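You operate a simulated robot arm through the tools that you are given. There is no shell and no other tool. Be economical: measure what you need, move in short steps, check, and stop when the job is done.

You are at the controls of a simulated robot arm. One attempt, no reset.

JOB
Snug the white, blue and green bolts, then turn the cradle level.
Fine: lock the cradle first: bolts are turned only while it is locked, finger tight; free it to turn it and leave it free; the other two bolts stay.
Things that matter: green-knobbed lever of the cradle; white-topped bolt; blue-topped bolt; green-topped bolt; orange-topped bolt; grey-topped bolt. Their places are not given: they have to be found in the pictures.

It is judged by the outcome, as a careful person would: the job done as asked, and still so three seconds after it is handed in. It fails if anything else is knocked over, pushed out of place, dropped, spilled or broken.

ROBOT AND FRAMES
A 7-joint arm with a two-finger parallel gripper, fixed in place. Base frame: the origin is at the foot of the arm, x ahead of it, y to its left, z up. Readings come in m, rad, newtons and seconds.
Its first joint turns from -1.152 to 1.152 rad. Payload 2.4 kg.
The tool frame sits at the grasp point between the pads (the TCP): z along the fingers, y along the line on which they close. The tips reach 0.03 m beyond it. The gripper opens to 0.094 m. The fingers are 0.028 m wide and 0.01 m thick; the gripper's body (0.05 by 0.096 m) begins 0.055 m behind the TCP.
Orientation is that of the tool frame in the base frame, as a unit quaternion [x, y, z, w]. With the fingers straight down and closing along the base's y, the tool's x points along the base's -x, its y along +y and its z along -z.

CONTROLS
- The arm moves only by the tool play_rows. Its argument "motion" is a list of rows, each a list of 7 numbers: the shift along the tool's x, y, z in mm, then the turn, a rotation vector about the tool's x, y, z in degrees, then the opening, from 0 (shut) to 1 (fully open). In form: [[tx, ty, tz, rx, ry, rz, claw], ...]. A call has 1 to 8 rows; each row shifts and turns the commanded pose from where the row before left it, along the tool's axes as they then stand. Each row takes 0.2 s and may step no farther than 0.05 m and 0.15 rad from the row before; otherwise, or with a gripper value out of range, the whole call is refused. Where a pose cannot be reached the arm comes as near as it can. A force on the tool above 70 N (or 10 N above the force at the start of the call, whichever is more), or a blocked arm, ends the call early, and 0.2 s more pass. The fingers move at their own pace (about 0.153 m/s each) and stop on an object; they squeeze with about 41 N. The grip force told is the motor's: it shows also when the fingers shut on nothing. Time passes only in rows, and 0.2 s behind the last, so rows that do not move let the fingers close. The reply holds the time, the measured pose of the TCP, the force on the tool along the base axes, the opening and the grip force, in the units named above and with some noise.
- Cameras (640 x 400 px; columns grow to the right, rows downward): "scene" is fixed at [0.0585, 0.4805, 1.4359]; the picture's right is [-0.68, -0.74, 0.00], its down [-0.42, 0.39, -0.82] and it looks along [0.60, -0.56, -0.57] (base axes); focal length 319 px, centre (320, 200). "wrist" rides on the gripper at [-0.037, 0, -0.058] in the tool frame; the picture's right is [0.00, -1.00, 0.00], its down [0.97, 0.00, -0.24] and it looks along [0.24, 0.00, 0.97] (tool axes); focal length 218 px, centre (320, 200).
- grab_frame(camera): a new picture of that camera. The clock stands still meanwhile.
- locate(camera, pixels): there is no depth. For up to 12 entries [column, row, z] of the newest picture of that camera ("zoom" is the newest enlarged one), the place [x, y] in the base frame at which the ray of that pixel passes the height z, good to about 0.003 m, but the place of the scene camera against the robot may be out by one fixed shift of up to 0.025 m in any direction. The clock stands still meanwhile.
- enlarge(camera, box): a new picture of the part [left, top, right, bottom] of that camera's present view, enlarged. The clock stands still meanwhile.
- sign_off(): hands the job in; it is judged then, once.

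Go step by step. Measure first, check grasps and placings, and put right what went wrong. The budget is 80 turns and 34 pictures, counting those below and the enlarged ones. Unless the task says otherwise, let go and move clear before handing in, and close with one line.

The tools are called after "Call:" by a JSON object that holds its "name" and its "arguments". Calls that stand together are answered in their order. play_rows: Moves the arm, as the interface text tells. Its arguments: {"type":"object","properties":{"motion":{"type":"array"}},"required":["motion"]} The other tools are called the same way: grab_frame (camera) takes a picture; locate (camera, pixels) gives the place at which the rays of pixels pass given heights; enlarge (camera, box) takes an enlarged picture of a part of a camera's view; sign_off () hands the job in.

At the start:

```text
time_s: 0.0
eef_pos: [0.3202, 0.0383, 1.2427]
tcp_rot: [0.0, 1.0, -0.001, 0.0]
wrist_force: [0.3, 0.2, 0.1]
grip_width: 0.0939
grasp_force: 0.0
```

scene: 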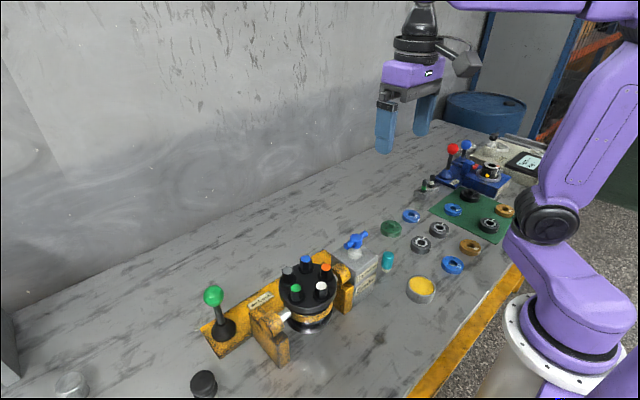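
wrist: 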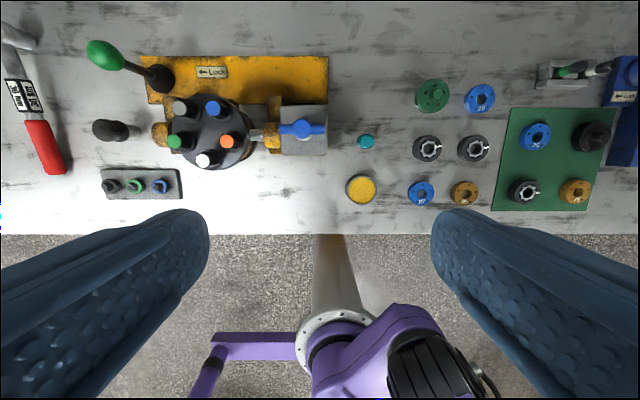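

The wrist picture shows the cradle around (215,130), with its green lever at (105,55) and a "Lock" plate at (211,72). I'll enlarge both views before moving.

Call:
{"name": "enlarge", "arguments": {"camera": "wrist", "box": [70, 30, 350, 205]}}

Call:
{"name": "enlarge", "arguments": {"camera": "scene", "box": [180, 220, 420, 370]}}

```text
2.29 times, centred on (210, 118) of wrist
```

zoom: 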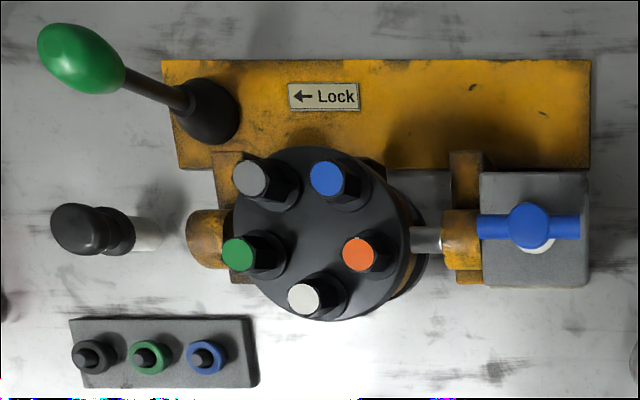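

```text
2.67 times, centred on (300, 295) of scene
```

zoom: 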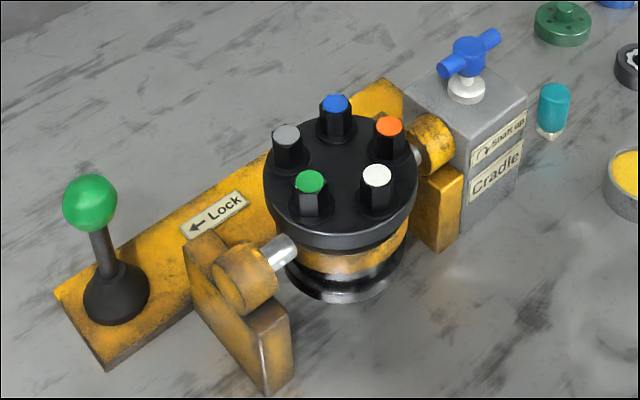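

The scene zoom shows plates "Lock ←", "Cradle" and "Snug up" with a curved arrow. I'll get rough positions and zoom in on the plates.

Call:
{"name": "locate", "arguments": {"camera": "wrist", "pixels": [[160, 78, 0.94], [103, 53, 1.03], [211, 107, 1.04], [228, 141, 1.04], [203, 160, 1.04], [174, 141, 1.04], [180, 107, 1.04], [301, 128, 1.03], [112, 130, 0.98]]}}

Call:
{"name": "enlarge", "arguments": {"camera": "scene", "box": [320, 225, 400, 305]}}

```text
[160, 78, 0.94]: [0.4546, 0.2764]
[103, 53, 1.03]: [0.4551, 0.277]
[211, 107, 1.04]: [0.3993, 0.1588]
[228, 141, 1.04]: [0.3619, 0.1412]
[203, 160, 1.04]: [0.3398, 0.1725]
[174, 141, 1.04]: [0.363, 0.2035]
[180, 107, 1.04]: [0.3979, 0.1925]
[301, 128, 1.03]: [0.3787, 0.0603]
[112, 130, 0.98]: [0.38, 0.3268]
```

```text
5.00 times, centred on (360, 265) of scene
```

zoom: 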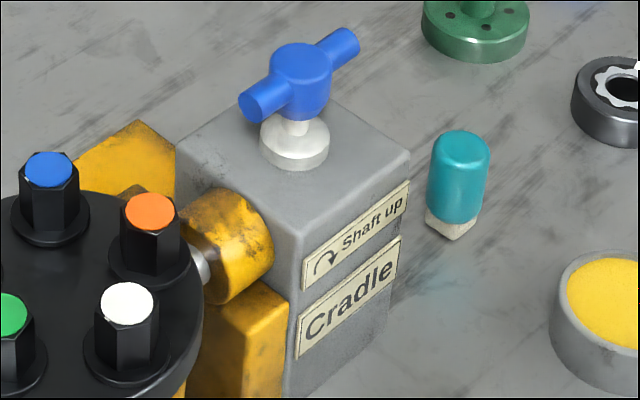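

The "Shaft up ↷" plate suggests the blue T-handle turns the cradle through gearing. I'll move over the cradle for a closer look.

Call:
{"name": "play_rows", "arguments": {"motion": [[-17, 33, 10, 0, 0, 0, 1], [-17, 33, 10, 0, 0, 0, 1], [-17, 33, 10, 0, 0, 0, 1], [-16, 33, 10, 0, 0, 0, 1], [0, 0, 0, 0, 0, 0, 1]]}}

Call:
{"name": "grab_frame", "arguments": {"camera": "wrist"}}

Call:
{"name": "enlarge", "arguments": {"camera": "scene", "box": [190, 230, 350, 370]}}

```text
time_s: 1.2
eef_pos: [0.3868, 0.1694, 1.2035]
tcp_rot: [0.001, 1.0, -0.001, 0.0]
wrist_force: [1.1, -0.8, -1.0]
grip_width: 0.0942
grasp_force: 0.1
```

```text
28 pictures are left
```

wrist: 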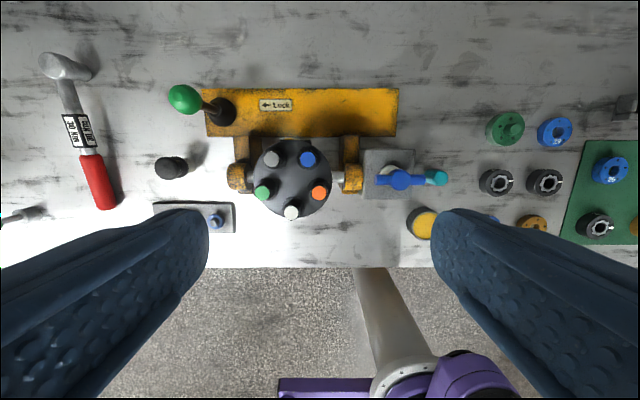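

```text
2.86 times, centred on (270, 300) of scene
```

zoom: 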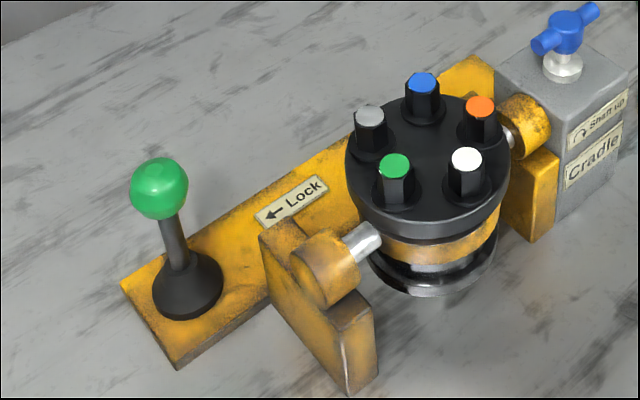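

The two wrist views together put the white bolt top near (0.337, 0.209), z about 0.979, lower than I first guessed. I'll enlarge this view for accurate pixels.

Call:
{"name": "enlarge", "arguments": {"camera": "wrist", "box": [150, 75, 450, 245]}}

```text
2.13 times, centred on (300, 160) of wrist
```

zoom: 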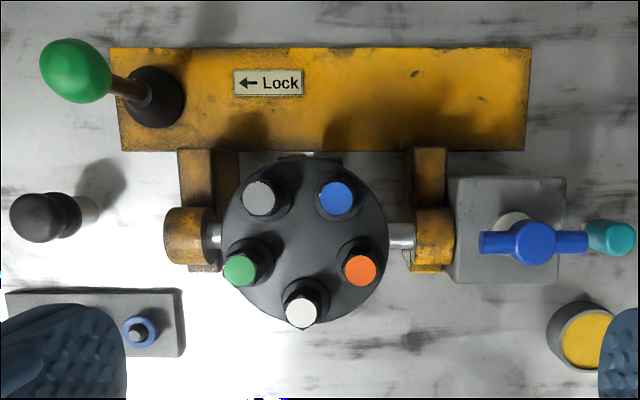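

The bolt tops come out at z about 0.976–0.980, on a ring around (0.376, 0.209) with a radius of about 0.039. I need the cradle's real tilt, so I'll enlarge the scene view of it tightly.

Call:
{"name": "enlarge", "arguments": {"camera": "scene", "box": [250, 245, 362, 335]}}

Call:
{"name": "locate", "arguments": {"camera": "wrist", "pixels": [[270.5, 159.1, 0.978], [307, 159.1, 0.978], [318.7, 192.8, 0.978], [291.1, 212.5, 0.978], [262, 192.3, 0.978], [400, 180, 1.0], [185, 99, 1.0], [222, 112, 0.95]]}}

```text
4.44 times, centred on (306, 290) of scene
```

zoom: 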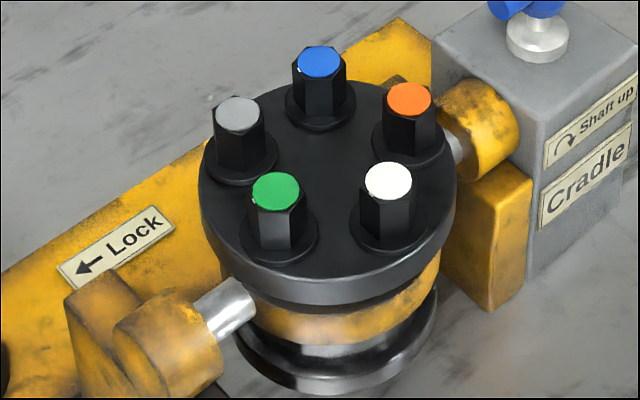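

```text
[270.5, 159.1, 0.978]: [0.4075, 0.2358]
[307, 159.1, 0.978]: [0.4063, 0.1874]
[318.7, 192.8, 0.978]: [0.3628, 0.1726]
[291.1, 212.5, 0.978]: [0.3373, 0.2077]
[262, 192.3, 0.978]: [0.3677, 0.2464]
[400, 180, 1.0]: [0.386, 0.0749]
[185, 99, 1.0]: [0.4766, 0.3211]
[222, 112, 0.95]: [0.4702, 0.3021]
```

The two-view measurements put the lever knob at about (0.483, 0.348, 0.950), standing upright, and the handle hub at (0.380, 0.064, 0.976). The table here appears to be near z 0.815. I'll bring the closed fingers down on the knob's right (-y) side so I can push it toward "Lock".

Call:
{"name": "play_rows", "arguments": {"motion": [[-19.2, 24, 31, 0, 0, 0, 0], [-19.2, 24, 31, 0, 0, 0, 0], [-19.2, 24, 31, 0, 0, 0, 0], [-19.2, 24, 31, 0, 0, 0, 0], [-19.2, 24, 29, 0, 0, 0, 0], [0, 0, 38, 0, 0, 0, 0], [0, 0, 38, 0, 0, 0, 0], [0, 0, 0, 0, 0, 0, 0]]}}

Call:
{"name": "grab_frame", "arguments": {"camera": "scene"}}

```text
time_s: 3.0
eef_pos: [0.4824, 0.2882, 0.9729]
tcp_rot: [0.0, 1.0, 0.0, -0.001]
wrist_force: [-0.2, 0.4, -0.7]
grip_width: 0.0
grasp_force: 32.9
```

```text
24 pictures are left
```

scene: 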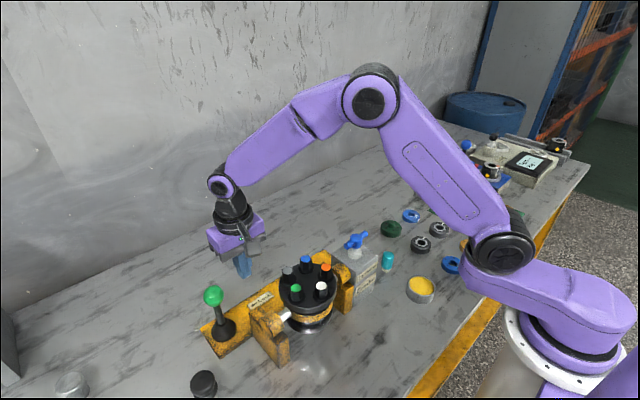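

The closed fingertips at (244,275) are beside the knob at (213,297), with a clear gap. I'll lower slightly and push toward +y in small steps, watching the force.

Call:
{"name": "play_rows", "arguments": {"motion": [[0, 0, 8, 0, 0, 0, 0], [0, 12, 0, 0, 0, 0, 0], [0, 12, 0, 0, 0, 0, 0], [0, 10, 0, 0, 0, 0, 0], [0, 10, 0, 0, 0, 0, 0], [0, 10, 0, 0, 0, 0, 0]]}}

Call:
{"name": "enlarge", "arguments": {"camera": "scene", "box": [160, 220, 360, 370]}}

```text
time_s: 4.4
eef_pos: [0.4828, 0.3443, 0.9664]
tcp_rot: [0.001, 1.0, 0.0, 0.001]
wrist_force: [-0.3, -2.2, 4.1]
grip_width: 0.0001
grasp_force: 32.9
```

```text
2.67 times, centred on (260, 295) of scene
```

zoom: 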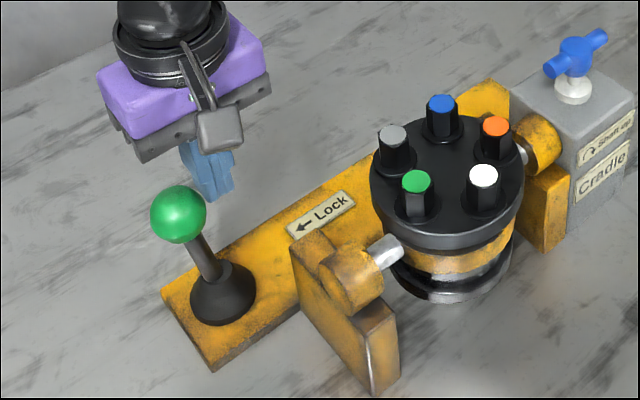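

The fingers are touching the knob (Fy −2.2 N) and the lever now leans slightly left. I'll keep pushing.

Call:
{"name": "play_rows", "arguments": {"motion": [[0, 10, 0, 0, 0, 0, 0], [0, 10, 2, 0, 0, 0, 0], [0, 10, 2, 0, 0, 0, 0], [0, 10, 3, 0, 0, 0, 0], [0, 0, 0, 0, 0, 0, 0]]}}

Call:
{"name": "enlarge", "arguments": {"camera": "scene", "box": [160, 220, 360, 370]}}

```text
time_s: 5.6
eef_pos: [0.4835, 0.384, 0.9557]
tcp_rot: [0.001, 1.0, -0.001, 0.0]
wrist_force: [-0.4, 0.3, -0.4]
grip_width: 0.0
grasp_force: 32.6
```

```text
2.67 times, centred on (260, 295) of scene
```

zoom: 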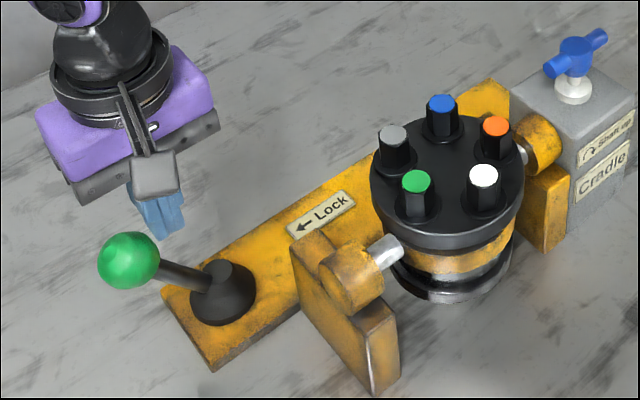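

The lever has gone well over to the lock side and the force is back to zero, so it looks snapped over. I'll nudge a bit further to check that it's against its stop.

Call:
{"name": "play_rows", "arguments": {"motion": [[0, 8, 5, 0, 0, 0, 0], [0, 8, 5, 0, 0, 0, 0], [0, 6, 0, 0, 0, 0, 0], [0, 0, 0, 0, 0, 0, 0]]}}

Call:
{"name": "enlarge", "arguments": {"camera": "scene", "box": [160, 220, 360, 370]}}

```text
time_s: 6.2
eef_pos: [0.4848, 0.389, 0.9552]
tcp_rot: [0.005, 1.0, -0.008, -0.005]
wrist_force: [-12.1, -14.3, 20.4]
grip_width: 0.0001
grasp_force: 32.9
stopped in row 2: the force on the tool passed its limit (the readings are from after the stop); the commanded pose is now the measured one
```

```text
2.67 times, centred on (260, 295) of scene
```

zoom: 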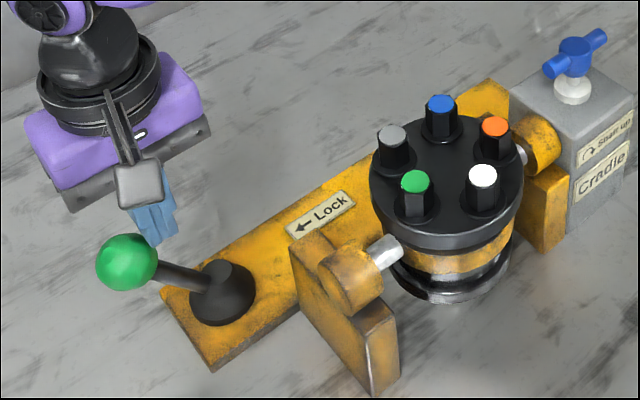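

The push met over 20 N and the lever didn't move, so it's against its stop and the cradle is locked. I'll back off, level the tool and go above the white bolt.

Call:
{"name": "play_rows", "arguments": {"motion": [[0, -15, 0, -0.9, -0.6, -0.6, 0], [0, -5, -45, 0, 0, 0, 0], [20, -15, -45, 0, 0, 0, 0.3], [35, -35, -10, 0, 0, 0, 0.3], [35, -35, 0, 0, 0, 0, 0.3], [30, -35, 0, 0, 0, 0, 0.3], [25, -35, 0, 0, 0, 0, 0.3], [0, 0, 0, 0, 0, 0, 0.3]]}}

Call:
{"name": "grab_frame", "arguments": {"camera": "wrist"}}

```text
refused: row 3 steps farther than a row can; nothing moved
```

```text
20 pictures are left
```

wrist: 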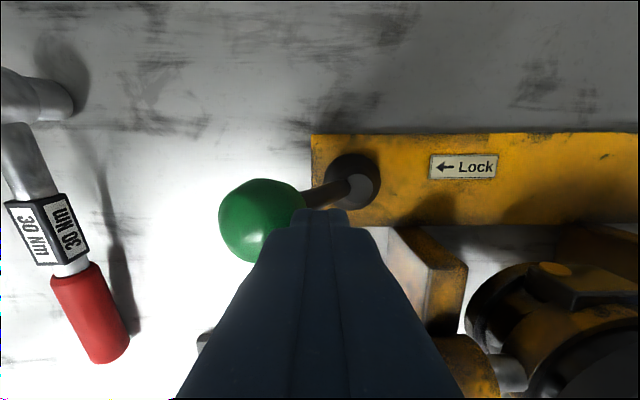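

Row 3 was too long, so nothing moved. I'll send the retreat again with shorter rows.

Call:
{"name": "play_rows", "arguments": {"motion": [[0, -15, 0, -0.9, -0.6, -0.6, 0], [0, -5, -45, 0, 0, 0, 0], [15, -10, -45, 0, 0, 0, 0.3], [32, -35, -10, 0, 0, 0, 0.3], [32, -35, 0, 0, 0, 0, 0.3], [32, -35, 0, 0, 0, 0, 0.3], [32, -35, 0, 0, 0, 0, 0.3], [0, 0, 0, 0, 0, 0, 0.3]]}}

Call:
{"name": "grab_frame", "arguments": {"camera": "wrist"}}

```text
time_s: 8.0
eef_pos: [0.3429, 0.2173, 1.0537]
tcp_rot: [-0.002, 1.0, 0.002, 0.001]
wrist_force: [0.4, 0.5, 0.5]
grip_width: 0.0285
grasp_force: 0.1
```

```text
19 pictures are left
```

wrist: 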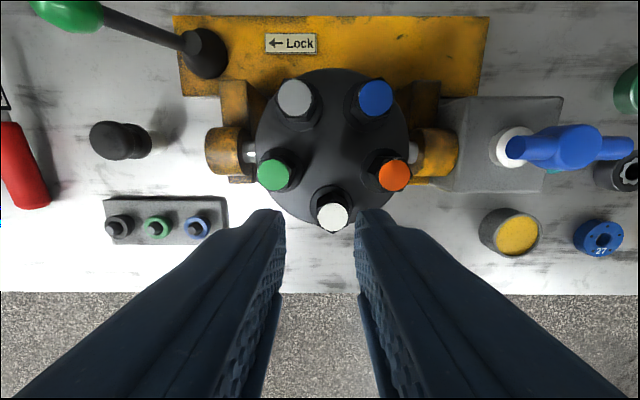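

The lever still lies over to the lock side (70,15). The white hex has a corner pointing toward -x, at (332,233), so its flats face ±y, which suits this grip. I'll locate the tops from here and enlarge to see the hex angles.

Call:
{"name": "enlarge", "arguments": {"camera": "wrist", "box": [240, 60, 424, 240]}}

Call:
{"name": "locate", "arguments": {"camera": "wrist", "pixels": [[333, 216, 0.978], [274, 175, 0.978], [376, 98, 0.978], [394, 175, 0.978], [295, 97, 0.978]]}}

```text
2.22 times, centred on (332, 150) of wrist
```

zoom: 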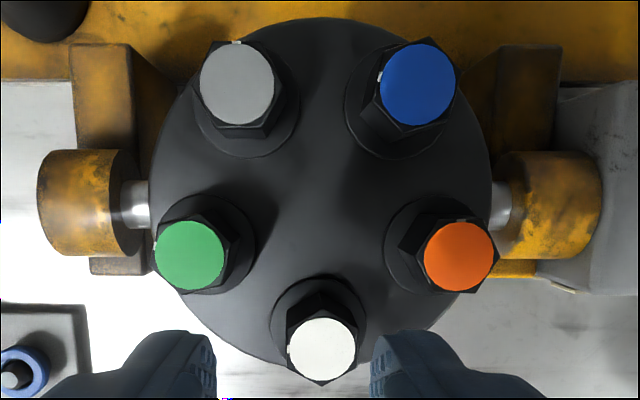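

```text
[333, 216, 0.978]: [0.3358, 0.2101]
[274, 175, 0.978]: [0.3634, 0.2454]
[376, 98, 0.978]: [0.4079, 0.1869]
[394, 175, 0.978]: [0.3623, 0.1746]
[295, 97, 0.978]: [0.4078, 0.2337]
```

White is at about (0.336, 0.2095) and its flats are aligned with the fingers. I'll come down to TCP z 0.985 and close.

Call:
{"name": "play_rows", "arguments": {"motion": [[6.9, -7.8, 20, 0, 0, 0, 0.32], [0, 0, 25, 0, 0, 0, 0.32], [0, 0, 23, 0, 0, 0, 0.32], [0, 0, 0, 0, 0, 0, 0], [0, 0, 0, 0, 0, 0, 0]]}}

```text
time_s: 9.2
eef_pos: [0.3348, 0.2099, 0.9857]
tcp_rot: [-0.001, 1.0, 0.001, 0.001]
wrist_force: [-6.3, -18.5, 25.6]
grip_width: 0.0211
grasp_force: 45.3
```

It has gripped at 21 mm, but the wrist reads 25 N up and 18 N sideways. I'll open to see whether that comes from the tips resting on something.

Call:
{"name": "play_rows", "arguments": {"motion": [[0, 0, 0, 0, 0, 0, 0.32], [0, 0, 0, 0, 0, 0, 0.32]]}}

Call:
{"name": "enlarge", "arguments": {"camera": "scene", "box": [250, 225, 362, 315]}}

```text
time_s: 9.8
eef_pos: [0.3362, 0.2122, 0.9867]
tcp_rot: [-0.002, 1.0, 0.002, 0.002]
wrist_force: [-0.2, -0.1, 0.4]
grip_width: 0.03
grasp_force: 0.1
```

```text
4.44 times, centred on (306, 270) of scene
```

zoom: 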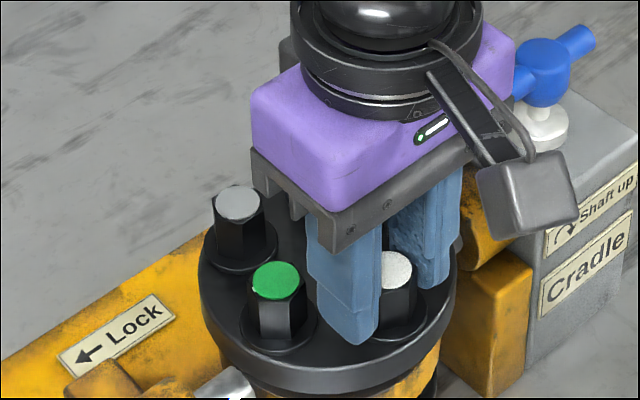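

With the gripper open the forces vanish and the tool sits about 2–3 mm to +y of where it gripped, so it was simply off centre. I'll shift −3 mm in y and −1.5 mm in x and grip again.

Call:
{"name": "play_rows", "arguments": {"motion": [[1.5, -3.2, 0, 0, 0, 0, 0.32], [0, 0, 0, 0, 0, 0, 0], [0, 0, 0, 0, 0, 0, 0]]}}

```text
time_s: 10.6
eef_pos: [0.3346, 0.2097, 0.985]
tcp_rot: [-0.003, 1.0, 0.002, 0.003]
wrist_force: [0.6, 13.0, -4.5]
grip_width: 0.0216
grasp_force: 44.9
```

Almost centred now. I'll correct 1 mm and turn 24° clockwise, watching how the tool angle follows.

Call:
{"name": "play_rows", "arguments": {"motion": [[0, 1.3, 0, 0, 0, 0, 0], [0, 0, 0, 0, 0, 8, 0], [0, 0, 0, 0, 0, 8, 0], [0, 0, 0, 0, 0, 8, 0]]}}

```text
time_s: 11.6
eef_pos: [0.3349, 0.2083, 0.9848]
tcp_rot: [0.207, 0.978, 0.003, 0.002]
wrist_force: [5.2, 1.1, -1.8]
grip_width: 0.0217
grasp_force: 45.5
```

It turned 24° clockwise with no sideways load and the width unchanged. I'll go on.

Call:
{"name": "play_rows", "arguments": {"motion": [[0, 0, 0, 0, 0, 8, 0], [0, 0, 0, 0, 0, 8, 0], [0, 0, 0, 0, 0, 8, 0], [0, 0, 0, 0, 0, 8, 0], [0, 0, 0, 0, 0, 8, 0]]}}

```text
time_s: 12.8
eef_pos: [0.3352, 0.2104, 0.9854]
tcp_rot: [0.53, 0.848, 0.002, 0.0]
wrist_force: [12.5, -1.7, -5.8]
grip_width: 0.0214
grasp_force: 45.0
```

The tool is at 64° and still following exactly. I'll continue.

Call:
{"name": "play_rows", "arguments": {"motion": [[0, 0, 0, 0, 0, 8, 0], [0, 0, 0, 0, 0, 8, 0], [0, 0, 0, 0, 0, 8, 0], [0, 0, 0, 0, 0, 8, 0]]}}

Call:
{"name": "enlarge", "arguments": {"camera": "scene", "box": [250, 225, 362, 315]}}

```text
time_s: 13.8
eef_pos: [0.3341, 0.2111, 0.9849]
tcp_rot: [0.743, 0.669, 0.003, -0.001]
wrist_force: [8.5, -10.6, 8.5]
grip_width: 0.0214
grasp_force: 45.2
```

```text
4.44 times, centred on (306, 270) of scene
```

zoom: 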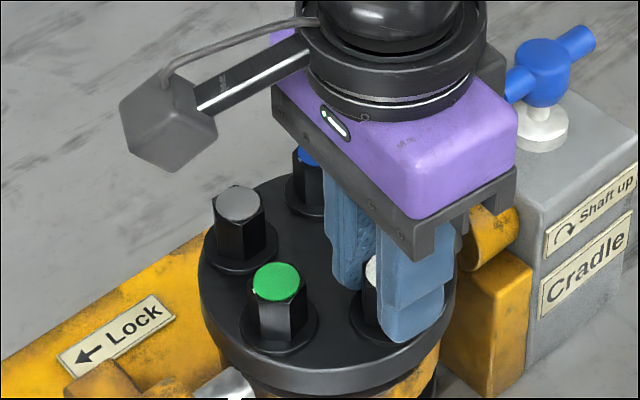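

The tool has turned 96° so far with no stop, so I'll keep turning.

Call:
{"name": "play_rows", "arguments": {"motion": [[0, 0, 0, 0, 0, 8, 0], [0, 0, 0, 0, 0, 8, 0], [0, 0, 0, 0, 0, 8, 0], [0, 0, 0, 0, 0, 8, 0], [0, 0, 0, 0, 0, 8, 0], [0, 0, 0, 0, 0, 8, 0]]}}

```text
time_s: 15.2
eef_pos: [0.3341, 0.2093, 0.985]
tcp_rot: [0.951, 0.308, 0.002, -0.002]
wrist_force: [11.7, -9.0, 2.9]
grip_width: 0.0239
grasp_force: 44.8
```

At 144° the grip width rose from 21.4 to 23.9 mm. The fingers started riding toward the hex corners, so the bolt stopped and is snug at about 129°. I'll release, lift and unwind.

Call:
{"name": "play_rows", "arguments": {"motion": [[0, 0, 0, 0, 0, 0, 0.32], [0, 0, 0, 0, 0, 0, 0.32], [0, 0, -35, 0, 0, 0, 0.32], [0, 0, -30, 0, 0, -8.5, 0.32], [0, 0, 0, 0, 0, -8.5, 0.32], [0, 0, 0, 0, 0, -8.5, 0.32], [0, 0, 0, 0, 0, -8.5, 0.32], [0, 0, 0, 0, 0, -8.5, 0.32]]}}

Call:
{"name": "play_rows", "arguments": {"motion": [[0, 0, 0, 0, 0, -8.5, 0.32], [0, 0, 0, 0, 0, -8.5, 0.32], [0, 0, 0, 0, 0, -8.5, 0.32], [0, 0, 0, 0, 0, -8.5, 0.32], [0, 0, 0, 0, 0, -8.5, 0.32], [0, 0, 0, 0, 0, -8.5, 0.32], [0, 0, 0, 0, 0, -8.5, 0.32], [0, 0, 0, 0, 0, -8.5, 0.32]]}}

Call:
{"name": "play_rows", "arguments": {"motion": [[0, 0, 0, 0, 0, -8.5, 0.32], [0, 0, 0, 0, 0, -8.5, 0.32], [0, 0, 0, 0, 0, -8.5, 0.32], [0, 0, 0, 0, 0, -8, 0.32], [0, 0, 0, 0, 0, 0, 0.32]]}}

Call:
{"name": "enlarge", "arguments": {"camera": "wrist", "box": [220, 60, 440, 240]}}

```text
time_s: 17.0
eef_pos: [0.3335, 0.2103, 1.0503]
tcp_rot: [0.773, 0.634, 0.001, -0.001]
wrist_force: [0.4, -1.4, -0.2]
grip_width: 0.0299
grasp_force: 0.2
```

```text
time_s: 18.8
eef_pos: [0.3327, 0.21, 1.0502]
tcp_rot: [0.285, 0.959, 0.003, 0.0]
wrist_force: [-0.1, 0.1, 0.4]
grip_width: 0.0303
grasp_force: 0.0
```

```text
time_s: 20.0
eef_pos: [0.3348, 0.21, 1.0511]
tcp_rot: [-0.002, 1.0, 0.002, 0.001]
wrist_force: [0.7, -1.1, -0.4]
grip_width: 0.03
grasp_force: 0.0
```

```text
2.22 times, centred on (330, 150) of wrist
```

zoom: 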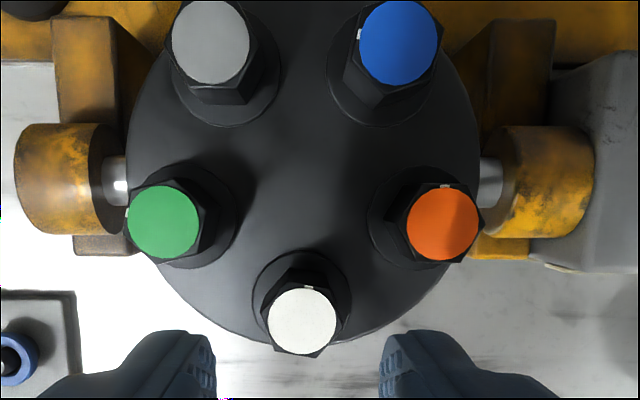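

White's rim tick at (306,288) now points to +x, the same as the untouched grey and orange bolts, so that looks like the seated angle. Green and blue ticks still point left, roughly 70–90° short. I'll go above green.

Call:
{"name": "play_rows", "arguments": {"motion": [[-15, 18, 0, 0, 0, 0, 0.32], [-14.7, 18, 0, 0, 0, 0, 0.32], [0, 0, 0, 0, 0, 0, 0.32]]}}

Call:
{"name": "enlarge", "arguments": {"camera": "wrist", "box": [270, 110, 430, 240]}}

```text
time_s: 20.8
eef_pos: [0.3644, 0.2461, 1.0496]
tcp_rot: [-0.001, 1.0, 0.002, 0.002]
wrist_force: [-2.1, -0.3, 0.2]
grip_width: 0.0304
grasp_force: 0.0
```

```text
3.08 times, centred on (350, 175) of wrist
```

zoom: 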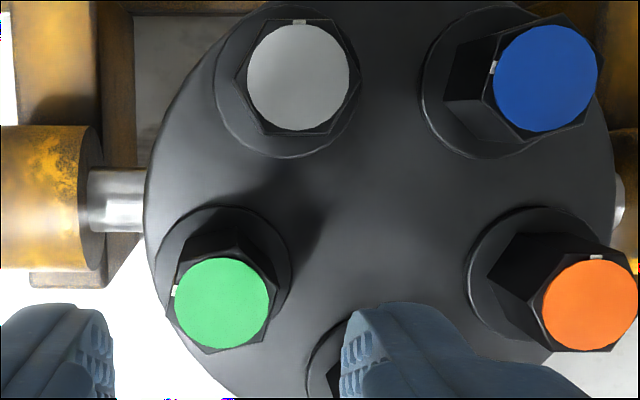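

Green's tick sits at about 78° short of +x, and its flats are about 13° clockwise of the finger line. I'll turn the tool 13° to match, come down and grip.

Call:
{"name": "play_rows", "arguments": {"motion": [[0, 0.8, 15, 0, 0, 7, 0.32], [0, 0, 25, 0, 0, 6, 0.32], [0, 0, 24.5, 0, 0, 0, 0.32], [0, 0, 0, 0, 0, 0, 0], [0, 0, 0, 0, 0, 0, 0]]}}

```text
time_s: 22.0
eef_pos: [0.3632, 0.2479, 0.9875]
tcp_rot: [0.111, 0.994, 0.003, 0.003]
wrist_force: [-5.4, 4.7, 29.0]
grip_width: 0.0217
grasp_force: 45.2
```

Fz of 29 N and a z 2.5 mm high suggest the tips touch the washer flange. I'll open, raise 4 mm and grip again.

Call:
{"name": "play_rows", "arguments": {"motion": [[0, 0, 0, 0, 0, 0, 0.32], [0, 0, -4, 0, 0, 0, 0.32], [0, 0, 0, 0, 0, 0, 0], [0, 0, 0, 0, 0, 0, 0]]}}

```text
time_s: 23.0
eef_pos: [0.3638, 0.2469, 0.9891]
tcp_rot: [0.112, 0.994, 0.001, 0.001]
wrist_force: [5.5, 8.4, -20.1]
grip_width: 0.0216
grasp_force: 44.8
```

The load is small now and the grip is on the flats at 21.6 mm. I'll ease down 1.5 mm and turn in steps.

Call:
{"name": "play_rows", "arguments": {"motion": [[0, 0, 1.5, 0, 0, 8, 0], [0, 0, 0, 0, 0, 8, 0], [0, 0, 0, 0, 0, 8, 0], [0, 0, 0, 0, 0, 8, 0], [0, 0, 0, 0, 0, 8, 0], [0, 0, 0, 0, 0, 8, 0]]}}

Call:
{"name": "play_rows", "arguments": {"motion": [[0, 0, 0, 0, 0, 8, 0], [0, 0, 0, 0, 0, 8, 0], [0, 0, 0, 0, 0, 6, 0]]}}

```text
time_s: 24.4
eef_pos: [0.3635, 0.2479, 0.988]
tcp_rot: [0.508, 0.861, 0.004, 0.001]
wrist_force: [-10.9, 0.2, 33.0]
grip_width: 0.0216
grasp_force: 44.9
```

```text
time_s: 25.2
eef_pos: [0.3634, 0.2474, 0.9882]
tcp_rot: [0.662, 0.75, 0.002, -0.001]
wrist_force: [-11.6, -0.4, 30.0]
grip_width: 0.0217
grasp_force: 44.8
```

Turned 70° so far, width steady. I'll continue in smaller steps.

Call:
{"name": "play_rows", "arguments": {"motion": [[0, 0, 0, 0, 0, 5, 0], [0, 0, 0, 0, 0, 5, 0], [0, 0, 0, 0, 0, 5, 0]]}}

```text
time_s: 26.0
eef_pos: [0.3619, 0.2475, 0.988]
tcp_rot: [0.754, 0.657, 0.002, -0.001]
wrist_force: [-8.3, -3.7, 22.2]
grip_width: 0.0218
grasp_force: 45.0
```

Call:
{"name": "play_rows", "arguments": {"motion": [[0, 0, 0, 0, 0, 5, 0], [0, 0, 0, 0, 0, 5, 0], [0, 0, 0, 0, 0, 0, 0]]}}

```text
time_s: 26.8
eef_pos: [0.363, 0.2472, 0.9878]
tcp_rot: [0.808, 0.589, 0.0, -0.001]
wrist_force: [-7.0, -1.6, 1.6]
grip_width: 0.0225
grasp_force: 44.6
```

The width is starting to rise (22.5 mm). I'll go another 8° to confirm the bolt has stopped.

Call:
{"name": "play_rows", "arguments": {"motion": [[0, 0, 0, 0, 0, 4, 0], [0, 0, 0, 0, 0, 4, 0], [0, 0, 0, 0, 0, 0, 0]]}}

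```text
time_s: 27.6
eef_pos: [0.3634, 0.2484, 0.988]
tcp_rot: [0.847, 0.531, 0.001, -0.001]
wrist_force: [-12.2, 1.9, -5.6]
grip_width: 0.0239
grasp_force: 45.4
```

Width is 23.9 mm, the same sign as with white: green is snug. I'll release, lift, unwind to +13° and go above blue.

Call:
{"name": "play_rows", "arguments": {"motion": [[0, 0, 0, 0, 0, 0, 0.32], [0, 0, 0, 0, 0, 0, 0.32], [0, 0, -35, 0, 0, 0, 0.32], [0, 0, -28, 0, 0, -8.5, 0.32], [0, 0, 0, 0, 0, -8.5, 0.32], [0, 0, 0, 0, 0, -8.5, 0.32], [0, 0, 0, 0, 0, -8.5, 0.32], [0, 0, 0, 0, 0, -8.5, 0.32]]}}

Call:
{"name": "play_rows", "arguments": {"motion": [[0, 0, 0, 0, 0, -8.5, 0.32], [0, 0, 0, 0, 0, -8.5, 0.32], [0, 0, 0, 0, 0, -8.5, 0.32], [0, 0, 0, 0, 0, -8.5, 0.32], [0, 0, 0, 0, 0, -8.5, 0.32], [0, 0, 0, 0, 0, -8.5, 0.32], [0, 0, 0, 0, 0, -8.5, 0.32]]}}

Call:
{"name": "play_rows", "arguments": {"motion": [[-28, -24.5, 0, 0, 0, 0, 0.32], [-28, -24.5, 0, 0, 0, 0, 0.32], [0, 0, 0, 0, 0, 0, 0.32]]}}

Call:
{"name": "grab_frame", "arguments": {"camera": "wrist"}}

```text
time_s: 29.4
eef_pos: [0.3631, 0.2469, 1.051]
tcp_rot: [0.596, 0.803, 0.001, 0.0]
wrist_force: [-0.8, 0.0, -0.2]
grip_width: 0.0301
grasp_force: 0.1
```

```text
time_s: 31.0
eef_pos: [0.363, 0.248, 1.0521]
tcp_rot: [0.119, 0.993, 0.003, 0.001]
wrist_force: [-0.1, 0.3, 0.9]
grip_width: 0.03
grasp_force: 0.2
```

```text
time_s: 31.8
eef_pos: [0.4062, 0.1878, 1.0511]
tcp_rot: [0.12, 0.993, 0.002, 0.001]
wrist_force: [-0.2, 0.0, 0.1]
grip_width: 0.0303
grasp_force: 0.1
```

```text
13 pictures are left
```

wrist: 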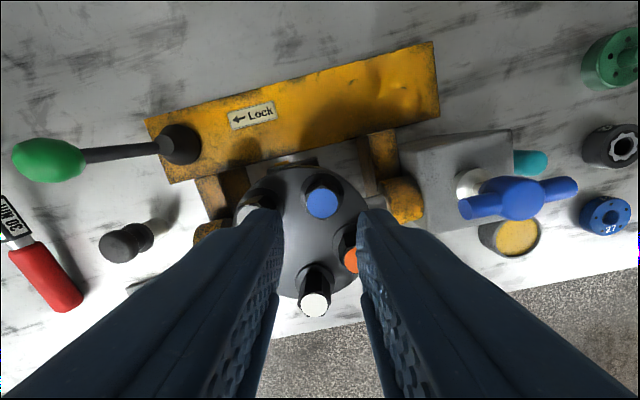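

Blue's top at (322,203) is about 2.5 mm forward and 1 mm right of the finger centre. I'll correct that, come down and grip.

Call:
{"name": "play_rows", "arguments": {"motion": [[-2.5, -1.2, 15, 0, 0, 0, 0.32], [0, 0, 25, 0, 0, 0, 0.32], [0, 0, 22.5, 0, 0, 0, 0.32], [0, 0, 0, 0, 0, 0, 0], [0, 0, 0, 0, 0, 0, 0]]}}

```text
time_s: 33.0
eef_pos: [0.4073, 0.1866, 0.9907]
tcp_rot: [0.119, 0.993, 0.004, 0.003]
wrist_force: [-1.3, 5.9, 28.8]
grip_width: 0.0215
grasp_force: 44.8
```

Gripped on the flats at 21.5 mm. I'll turn, then check.

Call:
{"name": "play_rows", "arguments": {"motion": [[0, 0, -1.5, 0, 0, 8, 0], [0, 0, 0, 0, 0, 8, 0], [0, 0, 0, 0, 0, 8, 0], [0, 0, 0, 0, 0, 8, 0], [0, 0, 0, 0, 0, 8, 0], [0, 0, 0, 0, 0, 8, 0], [0, 0, 0, 0, 0, 8, 0], [0, 0, 0, 0, 0, 8, 0]]}}

Call:
{"name": "play_rows", "arguments": {"motion": [[0, 0, 0, 0, 0, 5, 0], [0, 0, 0, 0, 0, 5, 0], [0, 0, 0, 0, 0, 0, 0]]}}

```text
time_s: 34.8
eef_pos: [0.4078, 0.1842, 0.9902]
tcp_rot: [0.63, 0.777, 0.003, 0.0]
wrist_force: [-6.7, 16.3, 17.8]
grip_width: 0.0213
grasp_force: 46.2
```

```text
time_s: 35.6
eef_pos: [0.4078, 0.1855, 0.9897]
tcp_rot: [0.694, 0.72, 0.002, 0.0]
wrist_force: [-6.7, 15.3, 12.1]
grip_width: 0.0215
grasp_force: 45.2
```

Turned 74°, no slip yet. I'll continue.

Call:
{"name": "play_rows", "arguments": {"motion": [[0, 0, 0, 0, 0, 5, 0], [0, 0, 0, 0, 0, 5, 0], [0, 0, 0, 0, 0, 5, 0], [0, 0, 0, 0, 0, 5, 0], [0, 0, 0, 0, 0, 0, 0]]}}

```text
time_s: 36.8
eef_pos: [0.4065, 0.1851, 0.9887]
tcp_rot: [0.808, 0.589, 0.001, 0.0]
wrist_force: [-15.6, -0.6, 14.5]
grip_width: 0.0227
grasp_force: 45.4
```

Width is rising again (22.7 mm), the same pattern as green. I'll give it the same last 8°, then release, lift and unwind.

Call:
{"name": "play_rows", "arguments": {"motion": [[0, 0, 0, 0, 0, 4, 0], [0, 0, 0, 0, 0, 4, 0], [0, 0, 0, 0, 0, 0, 0]]}}

Call:
{"name": "play_rows", "arguments": {"motion": [[0, 0, 0, 0, 0, 0, 0.32], [0, 0, 0, 0, 0, 0, 0.32], [0, 0, -35, 0, 0, 0, 0.32], [0, 0, -40, 0, 0, -8.5, 0.32], [0, 0, 0, 0, 0, -8.5, 0.32], [0, 0, 0, 0, 0, -8.5, 0.32], [0, 0, 0, 0, 0, -8.5, 0.32], [0, 0, 0, 0, 0, -8.5, 0.32]]}}

Call:
{"name": "play_rows", "arguments": {"motion": [[0, 0, 0, 0, 0, -8.5, 0.32], [0, 0, 0, 0, 0, -8.5, 0.32], [0, 0, 0, 0, 0, -8.5, 0.32], [0, 0, 0, 0, 0, -8.5, 0.32], [0, 0, 0, 0, 0, -8.5, 0.32], [0, 0, 0, 0, 0, -8.5, 0.32], [0, 0, 0, 0, 0, -8.5, 0.32], [0, 0, 0, 0, 0, -8.5, 0.32]]}}

Call:
{"name": "enlarge", "arguments": {"camera": "wrist", "box": [240, 140, 420, 300]}}

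```text
time_s: 37.6
eef_pos: [0.4054, 0.1844, 0.9881]
tcp_rot: [0.848, 0.53, 0.0, -0.002]
wrist_force: [-18.1, 1.9, -4.5]
grip_width: 0.0237
grasp_force: 45.1
```

```text
time_s: 39.4
eef_pos: [0.4087, 0.1844, 1.0654]
tcp_rot: [0.596, 0.803, 0.002, 0.001]
wrist_force: [-0.1, 0.7, 0.0]
grip_width: 0.0301
grasp_force: 0.0
```

```text
time_s: 41.2
eef_pos: [0.4079, 0.1841, 1.0661]
tcp_rot: [0.045, 0.999, 0.001, 0.002]
wrist_force: [0.2, 0.8, 0.3]
grip_width: 0.03
grasp_force: 0.1
```

```text
2.50 times, centred on (330, 220) of wrist
```

zoom: 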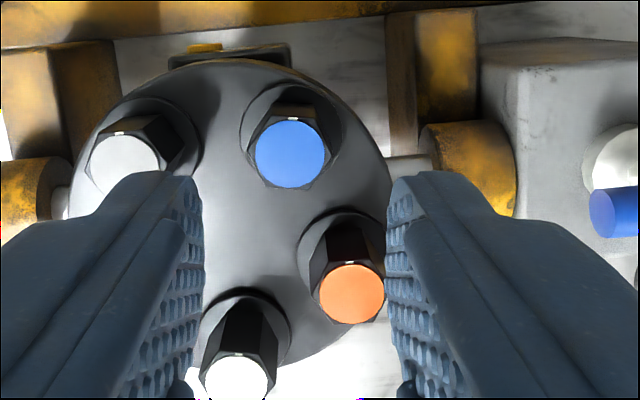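

All three ticks now point to +x. Next I'll free the cradle: open wide and straddle the lowered knob, estimated at (0.483, 0.422, 0.90).

Call:
{"name": "play_rows", "arguments": {"motion": [[0, 0, 0, 0, 0, -5.2, 0.5], [-13, 41, 0, 0, 0, 0, 0.78], [-13, 41, 0, 0, 0, 0, 0.78], [-13, 41, 0, 0, 0, 0, 0.78], [-12, 41, 0, 0, 0, 0, 0.78], [-12, 41, 0, 0, 0, 0, 0.78], [-12, 41, 0, 0, 0, 0, 0.78], [0, 0, 40, 0, 0, 0, 0.78]]}}

Call:
{"name": "grab_frame", "arguments": {"camera": "wrist"}}

```text
time_s: 43.0
eef_pos: [0.4844, 0.4307, 1.0258]
tcp_rot: [0.001, 1.0, 0.001, 0.002]
wrist_force: [0.8, -0.1, 0.4]
grip_width: 0.0731
grasp_force: 0.1
```

```text
11 pictures are left
```

wrist: 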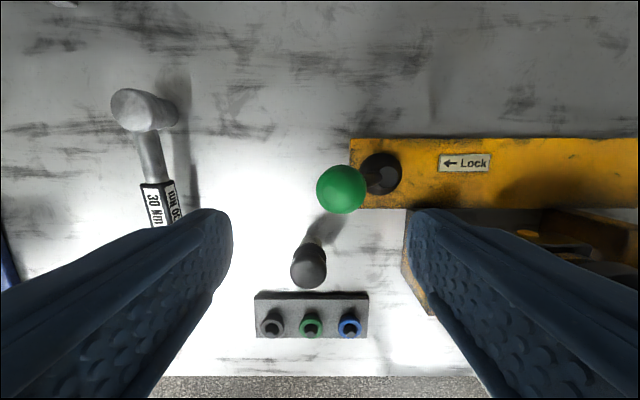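

The knob is at (341,190), so y is about 0.413. I'll shift −17 mm to centre the fingers on it, come down to z 0.925, and draw the knob toward −y while rising.

Call:
{"name": "play_rows", "arguments": {"motion": [[0, -17, 0, 0, 0, 0, 0.78], [0, 0, 35, 0, 0, 0, 0.78], [0, 0, 35, 0, 0, 0, 0.78], [0, 0, 31, 0, 0, 0, 0.78], [0, 0, 0, 0, 0, 0, 0.78]]}}

```text
time_s: 44.2
eef_pos: [0.4837, 0.4151, 0.9257]
tcp_rot: [0.0, 1.0, 0.002, 0.002]
wrist_force: [0.4, 0.0, 0.2]
grip_width: 0.0733
grasp_force: 0.1
```

No contact on the way down. I'll draw the lever back toward −y with a slight rise.

Call:
{"name": "play_rows", "arguments": {"motion": [[0, -12, -2, 0, 0, 0, 0.78], [0, -12, -5, 0, 0, 0, 0.78], [0, -12, -6, 0, 0, 0, 0.78], [0, -12, -6, 0, 0, 0, 0.78], [0, -12, -6, 0, 0, 0, 0.78], [0, -12, -5, 0, 0, 0, 0.78], [0, 0, 0, 0, 0, 0, 0.78]]}}

Call:
{"name": "enlarge", "arguments": {"camera": "scene", "box": [160, 220, 360, 370]}}

```text
time_s: 45.8
eef_pos: [0.4833, 0.3409, 0.9549]
tcp_rot: [0.001, 1.0, 0.002, 0.001]
wrist_force: [-0.4, -0.2, 0.0]
grip_width: 0.0737
grasp_force: 0.3
```

```text
2.67 times, centred on (260, 295) of scene
```

zoom: 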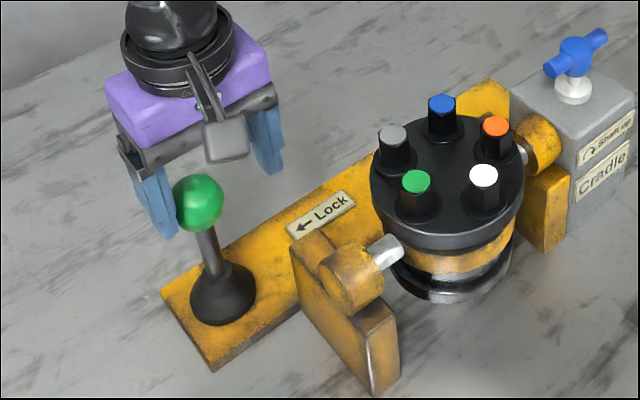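

The lever is upright again at zoom (198,203), matching its starting pose, so the cradle is free. I'll lift clear and go to the blue handle, turning the tool 90° to clasp across its bar.

Call:
{"name": "play_rows", "arguments": {"motion": [[0, 3, 0, 0, 0, 0, 0.78], [0, 0, -50, 0, 0, 0, 0.78], [0, 0, -50, 0, 0, 0, 0.7], [14.7, -40, 0, 0, 0, 0, 0.5], [14.7, -40, 0, 0, 0, 0, 0.5], [14.7, -40, 0, 0, 0, 0, 0.5], [14.7, -40, 0, 0, 0, 0, 0.5], [14.7, -40, 0, 0, 0, 0, 0.5]]}}

Call:
{"name": "play_rows", "arguments": {"motion": [[14.7, -40, 0, 0, 0, 0, 0.5], [14.7, -39, 0, 0, 0, 0, 0.5], [0, 0, 0, 0, 0, 8.2, 0.5], [0, 0, 0, 0, 0, 8.2, 0.5], [0, 0, 0, 0, 0, 8.2, 0.5], [0, 0, 0, 0, 0, 8.2, 0.5], [0, 0, 0, 0, 0, 8.2, 0.5], [0, 0, 0, 0, 0, 8.2, 0.5]]}}

Call:
{"name": "play_rows", "arguments": {"motion": [[0, 0, 0, 0, 0, 8.2, 0.5], [0, 0, 0, 0, 0, 8.2, 0.5], [0, 0, 0, 0, 0, 8.2, 0.5], [0, 0, 0, 0, 0, 8.2, 0.5], [0, 0, 0, 0, 0, 8.0, 0.5], [0, 0, 0, 0, 0, 0, 0.5]]}}

Call:
{"name": "grab_frame", "arguments": {"camera": "wrist"}}

```text
time_s: 47.6
eef_pos: [0.409, 0.1459, 1.0549]
tcp_rot: [0.001, 1.0, 0.002, 0.002]
wrist_force: [-1.2, -0.5, -0.2]
grip_width: 0.047
grasp_force: 0.0
```

```text
time_s: 49.4
eef_pos: [0.38, 0.0653, 1.0531]
tcp_rot: [0.419, 0.908, 0.002, 0.001]
wrist_force: [0.0, 0.2, 0.8]
grip_width: 0.0471
grasp_force: 0.0
```

```text
time_s: 50.8
eef_pos: [0.3797, 0.0647, 1.0542]
tcp_rot: [0.708, 0.706, 0.003, 0.0]
wrist_force: [0.9, 0.6, -0.8]
grip_width: 0.0471
grasp_force: 0.0
```

```text
9 pictures are left
```

wrist: 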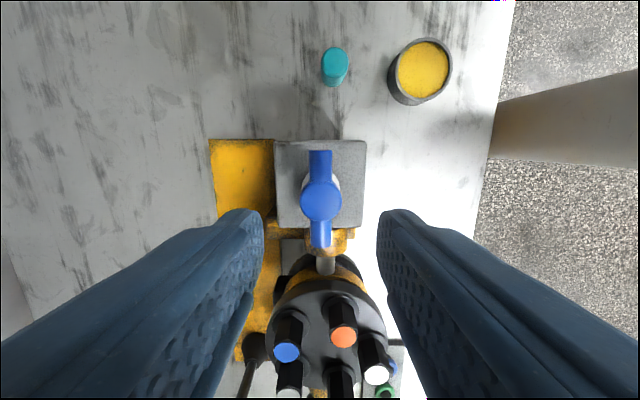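

The bar at (320,150–245) lies exactly across the finger line and the hub at (321,201) is centred. I'll come down and grip it.

Call:
{"name": "play_rows", "arguments": {"motion": [[-2, 0, 20, 0, 0, 0, 0.5], [0, 0, 25, 0, 0, 0, 0.5], [0, 0, 23, 0, 0, 0, 0.5], [0, 0, 0, 0, 0, 0, 0], [0, 0, 0, 0, 0, 0, 0]]}}

```text
time_s: 52.0
eef_pos: [0.3793, 0.0659, 0.9877]
tcp_rot: [0.708, 0.707, 0.003, 0.0]
wrist_force: [-2.5, 0.1, 12.4]
grip_width: 0.0276
grasp_force: 44.9
```

The hub is gripped at 27.6 mm. I'll try 24° counter-clockwise and look at how the cradle responds.

Call:
{"name": "play_rows", "arguments": {"motion": [[0, 0, -1, 0, 0, -8, 0], [0, 0, 0, 0, 0, -8, 0], [0, 0, 0, 0, 0, -8, 0], [0, 0, 0, 0, 0, 0, 0]]}}

Call:
{"name": "enlarge", "arguments": {"camera": "scene", "box": [230, 220, 390, 350]}}

```text
time_s: 53.0
eef_pos: [0.3802, 0.0641, 0.9856]
tcp_rot: [0.548, 0.836, 0.003, -0.001]
wrist_force: [-3.4, 0.5, -3.6]
grip_width: 0.0304
grasp_force: 45.2
```

```text
3.08 times, centred on (310, 285) of scene
```

zoom: 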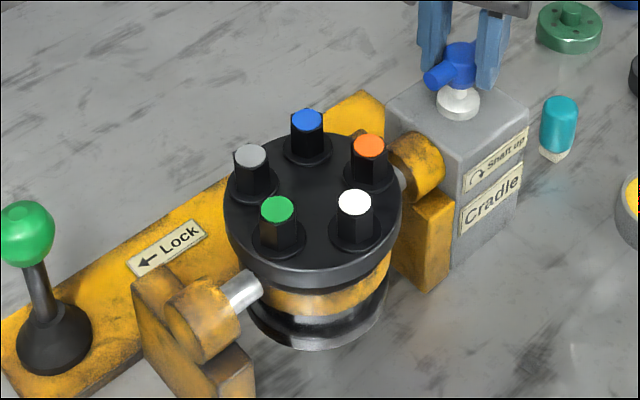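

The width rose to 30.4 mm and neither bar nor cradle moved, so counter-clockwise is against a stop. I'll go back and try clockwise, as the "Shaft up" plate shows.

Call:
{"name": "play_rows", "arguments": {"motion": [[0, 0, 0, 0, 0, 8, 0], [0, 0, 0, 0, 0, 8, 0], [0, 0, 0, 0, 0, 8, 0], [0, 0, 0, 0, 0, 8, 0], [0, 0, 0, 0, 0, 8, 0], [0, 0, 0, 0, 0, 8, 0], [0, 0, 0, 0, 0, 0, 0]]}}

Call:
{"name": "enlarge", "arguments": {"camera": "scene", "box": [230, 220, 390, 350]}}

```text
time_s: 54.6
eef_pos: [0.3799, 0.0655, 0.9859]
tcp_rot: [0.84, 0.542, 0.003, -0.001]
wrist_force: [-0.7, 2.6, -6.0]
grip_width: 0.027
grasp_force: 45.5
```

```text
3.08 times, centred on (310, 285) of scene
```

zoom: 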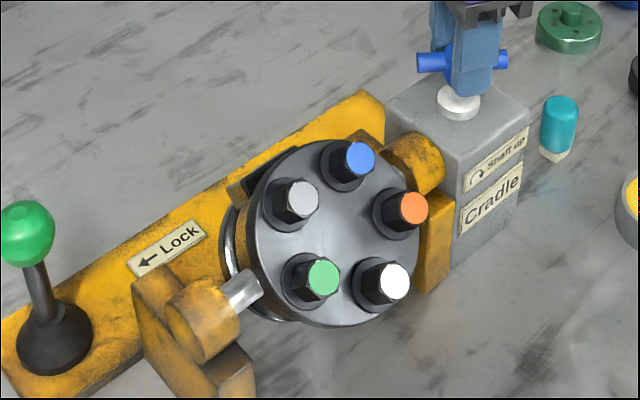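

Clockwise works: the cradle tipped the bolts toward −x by roughly 50° for about 24° of handle. I'll turn 16° more and measure.

Call:
{"name": "play_rows", "arguments": {"motion": [[0, 0, 0, 0, 0, 8, 0], [0, 0, 0, 0, 0, 8, 0], [0, 0, 0, 0, 0, 0, 0]]}}

Call:
{"name": "enlarge", "arguments": {"camera": "scene", "box": [250, 230, 362, 320]}}

```text
time_s: 55.4
eef_pos: [0.3806, 0.0653, 0.9867]
tcp_rot: [0.907, 0.42, 0.003, -0.001]
wrist_force: [0.2, 6.0, -0.2]
grip_width: 0.027
grasp_force: 44.7
```

```text
4.44 times, centred on (306, 275) of scene
```

zoom: 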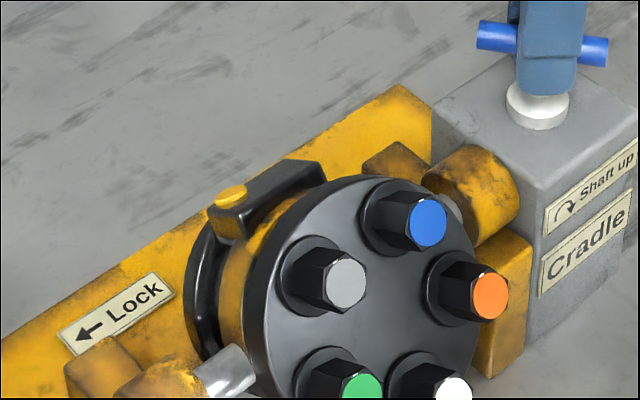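

With bolt y fixed by the rotation axis, the blue and orange tops give a tilt of about 54° so far (roughly 1.5° per degree of handle). I'll turn 16° more, then measure again.

Call:
{"name": "play_rows", "arguments": {"motion": [[0, 0, 0, 0, 0, 8, 0], [0, 0, 0, 0, 0, 8, 0], [0, 0, 0, 0, 0, 0, 0]]}}

Call:
{"name": "enlarge", "arguments": {"camera": "scene", "box": [250, 245, 362, 335]}}

```text
time_s: 56.2
eef_pos: [0.3803, 0.0646, 0.9859]
tcp_rot: [0.957, 0.29, 0.002, -0.001]
wrist_force: [2.7, -0.1, -18.0]
grip_width: 0.0268
grasp_force: 45.0
```

```text
4.44 times, centred on (306, 290) of scene
```

zoom: 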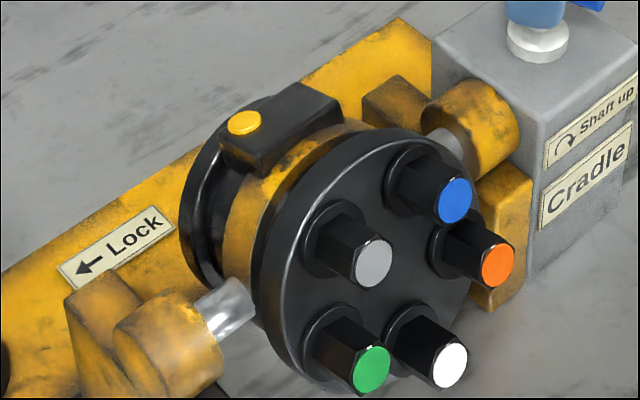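

All five tops now fit a tilt of about 73°, a ratio of about 1.5, so about 11° more of handle should bring the shaft level. I'll turn that and measure again.

Call:
{"name": "play_rows", "arguments": {"motion": [[0, 0, 0, 0, 0, 6, 0], [0, 0, 0, 0, 0, 5, 0], [0, 0, 0, 0, 0, 0, 0]]}}

Call:
{"name": "enlarge", "arguments": {"camera": "scene", "box": [250, 250, 362, 340]}}

```text
time_s: 57.0
eef_pos: [0.3808, 0.0646, 0.9857]
tcp_rot: [0.98, 0.198, 0.001, -0.001]
wrist_force: [13.5, -1.3, -34.4]
grip_width: 0.027
grasp_force: 45.3
```

```text
4.44 times, centred on (306, 295) of scene
```

zoom: 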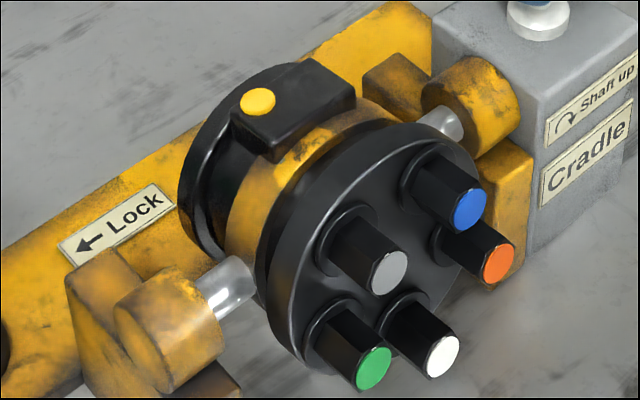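

The fit now gives about 82–83°, so another 5° of handle should do it.

Call:
{"name": "play_rows", "arguments": {"motion": [[0, 0, 0, 0, 0, 5, 0], [0, 0, 0, 0, 0, 0, 0]]}}

Call:
{"name": "enlarge", "arguments": {"camera": "scene", "box": [250, 250, 362, 340]}}

```text
time_s: 57.6
eef_pos: [0.3801, 0.0653, 0.9868]
tcp_rot: [0.988, 0.155, 0.002, -0.001]
wrist_force: [12.1, -5.6, -24.9]
grip_width: 0.0271
grasp_force: 45.5
```

```text
4.44 times, centred on (306, 295) of scene
```

zoom: 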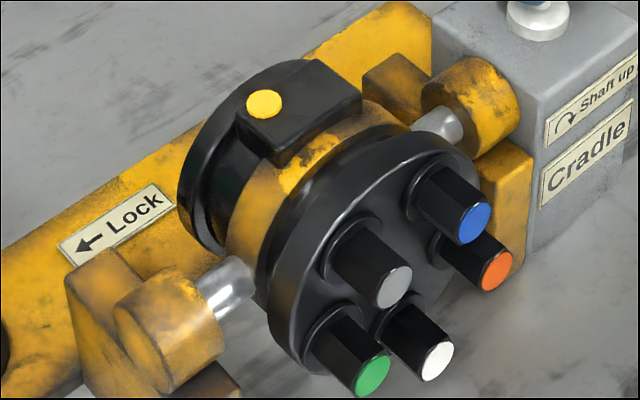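

The fit is now about 87–88°. A last 1.7° of handle, then I'll open and lift clear.

Call:
{"name": "play_rows", "arguments": {"motion": [[0, 0, 0, 0, 0, 1.7, 0], [0, 0, 0, 0, 0, 0, 0], [0, 0, 0, 0, 0, 0, 0.55], [0, 0, 0, 0, 0, 0, 0.55], [0, 0, -35, 0, 0, 0, 0.55], [0, 0, -40, 0, 0, 0, 0.55], [0, 0, -40, 0, 0, 0, 0.55]]}}

Call:
{"name": "enlarge", "arguments": {"camera": "scene", "box": [250, 250, 362, 340]}}

```text
time_s: 59.2
eef_pos: [0.3817, 0.0647, 1.1039]
tcp_rot: [0.99, 0.141, 0.001, -0.002]
wrist_force: [-0.4, -0.4, -0.7]
grip_width: 0.0519
grasp_force: 0.1
```

```text
4.44 times, centred on (306, 295) of scene
```

zoom: 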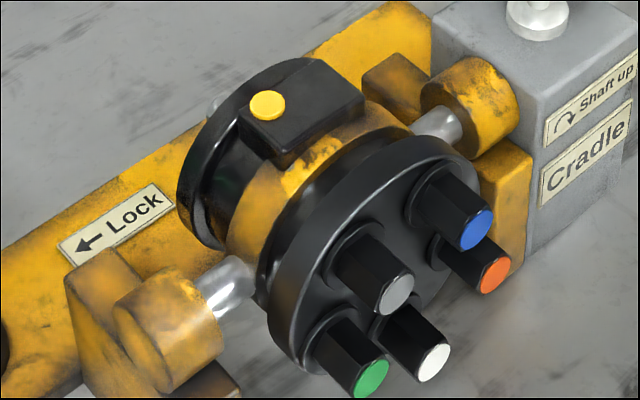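

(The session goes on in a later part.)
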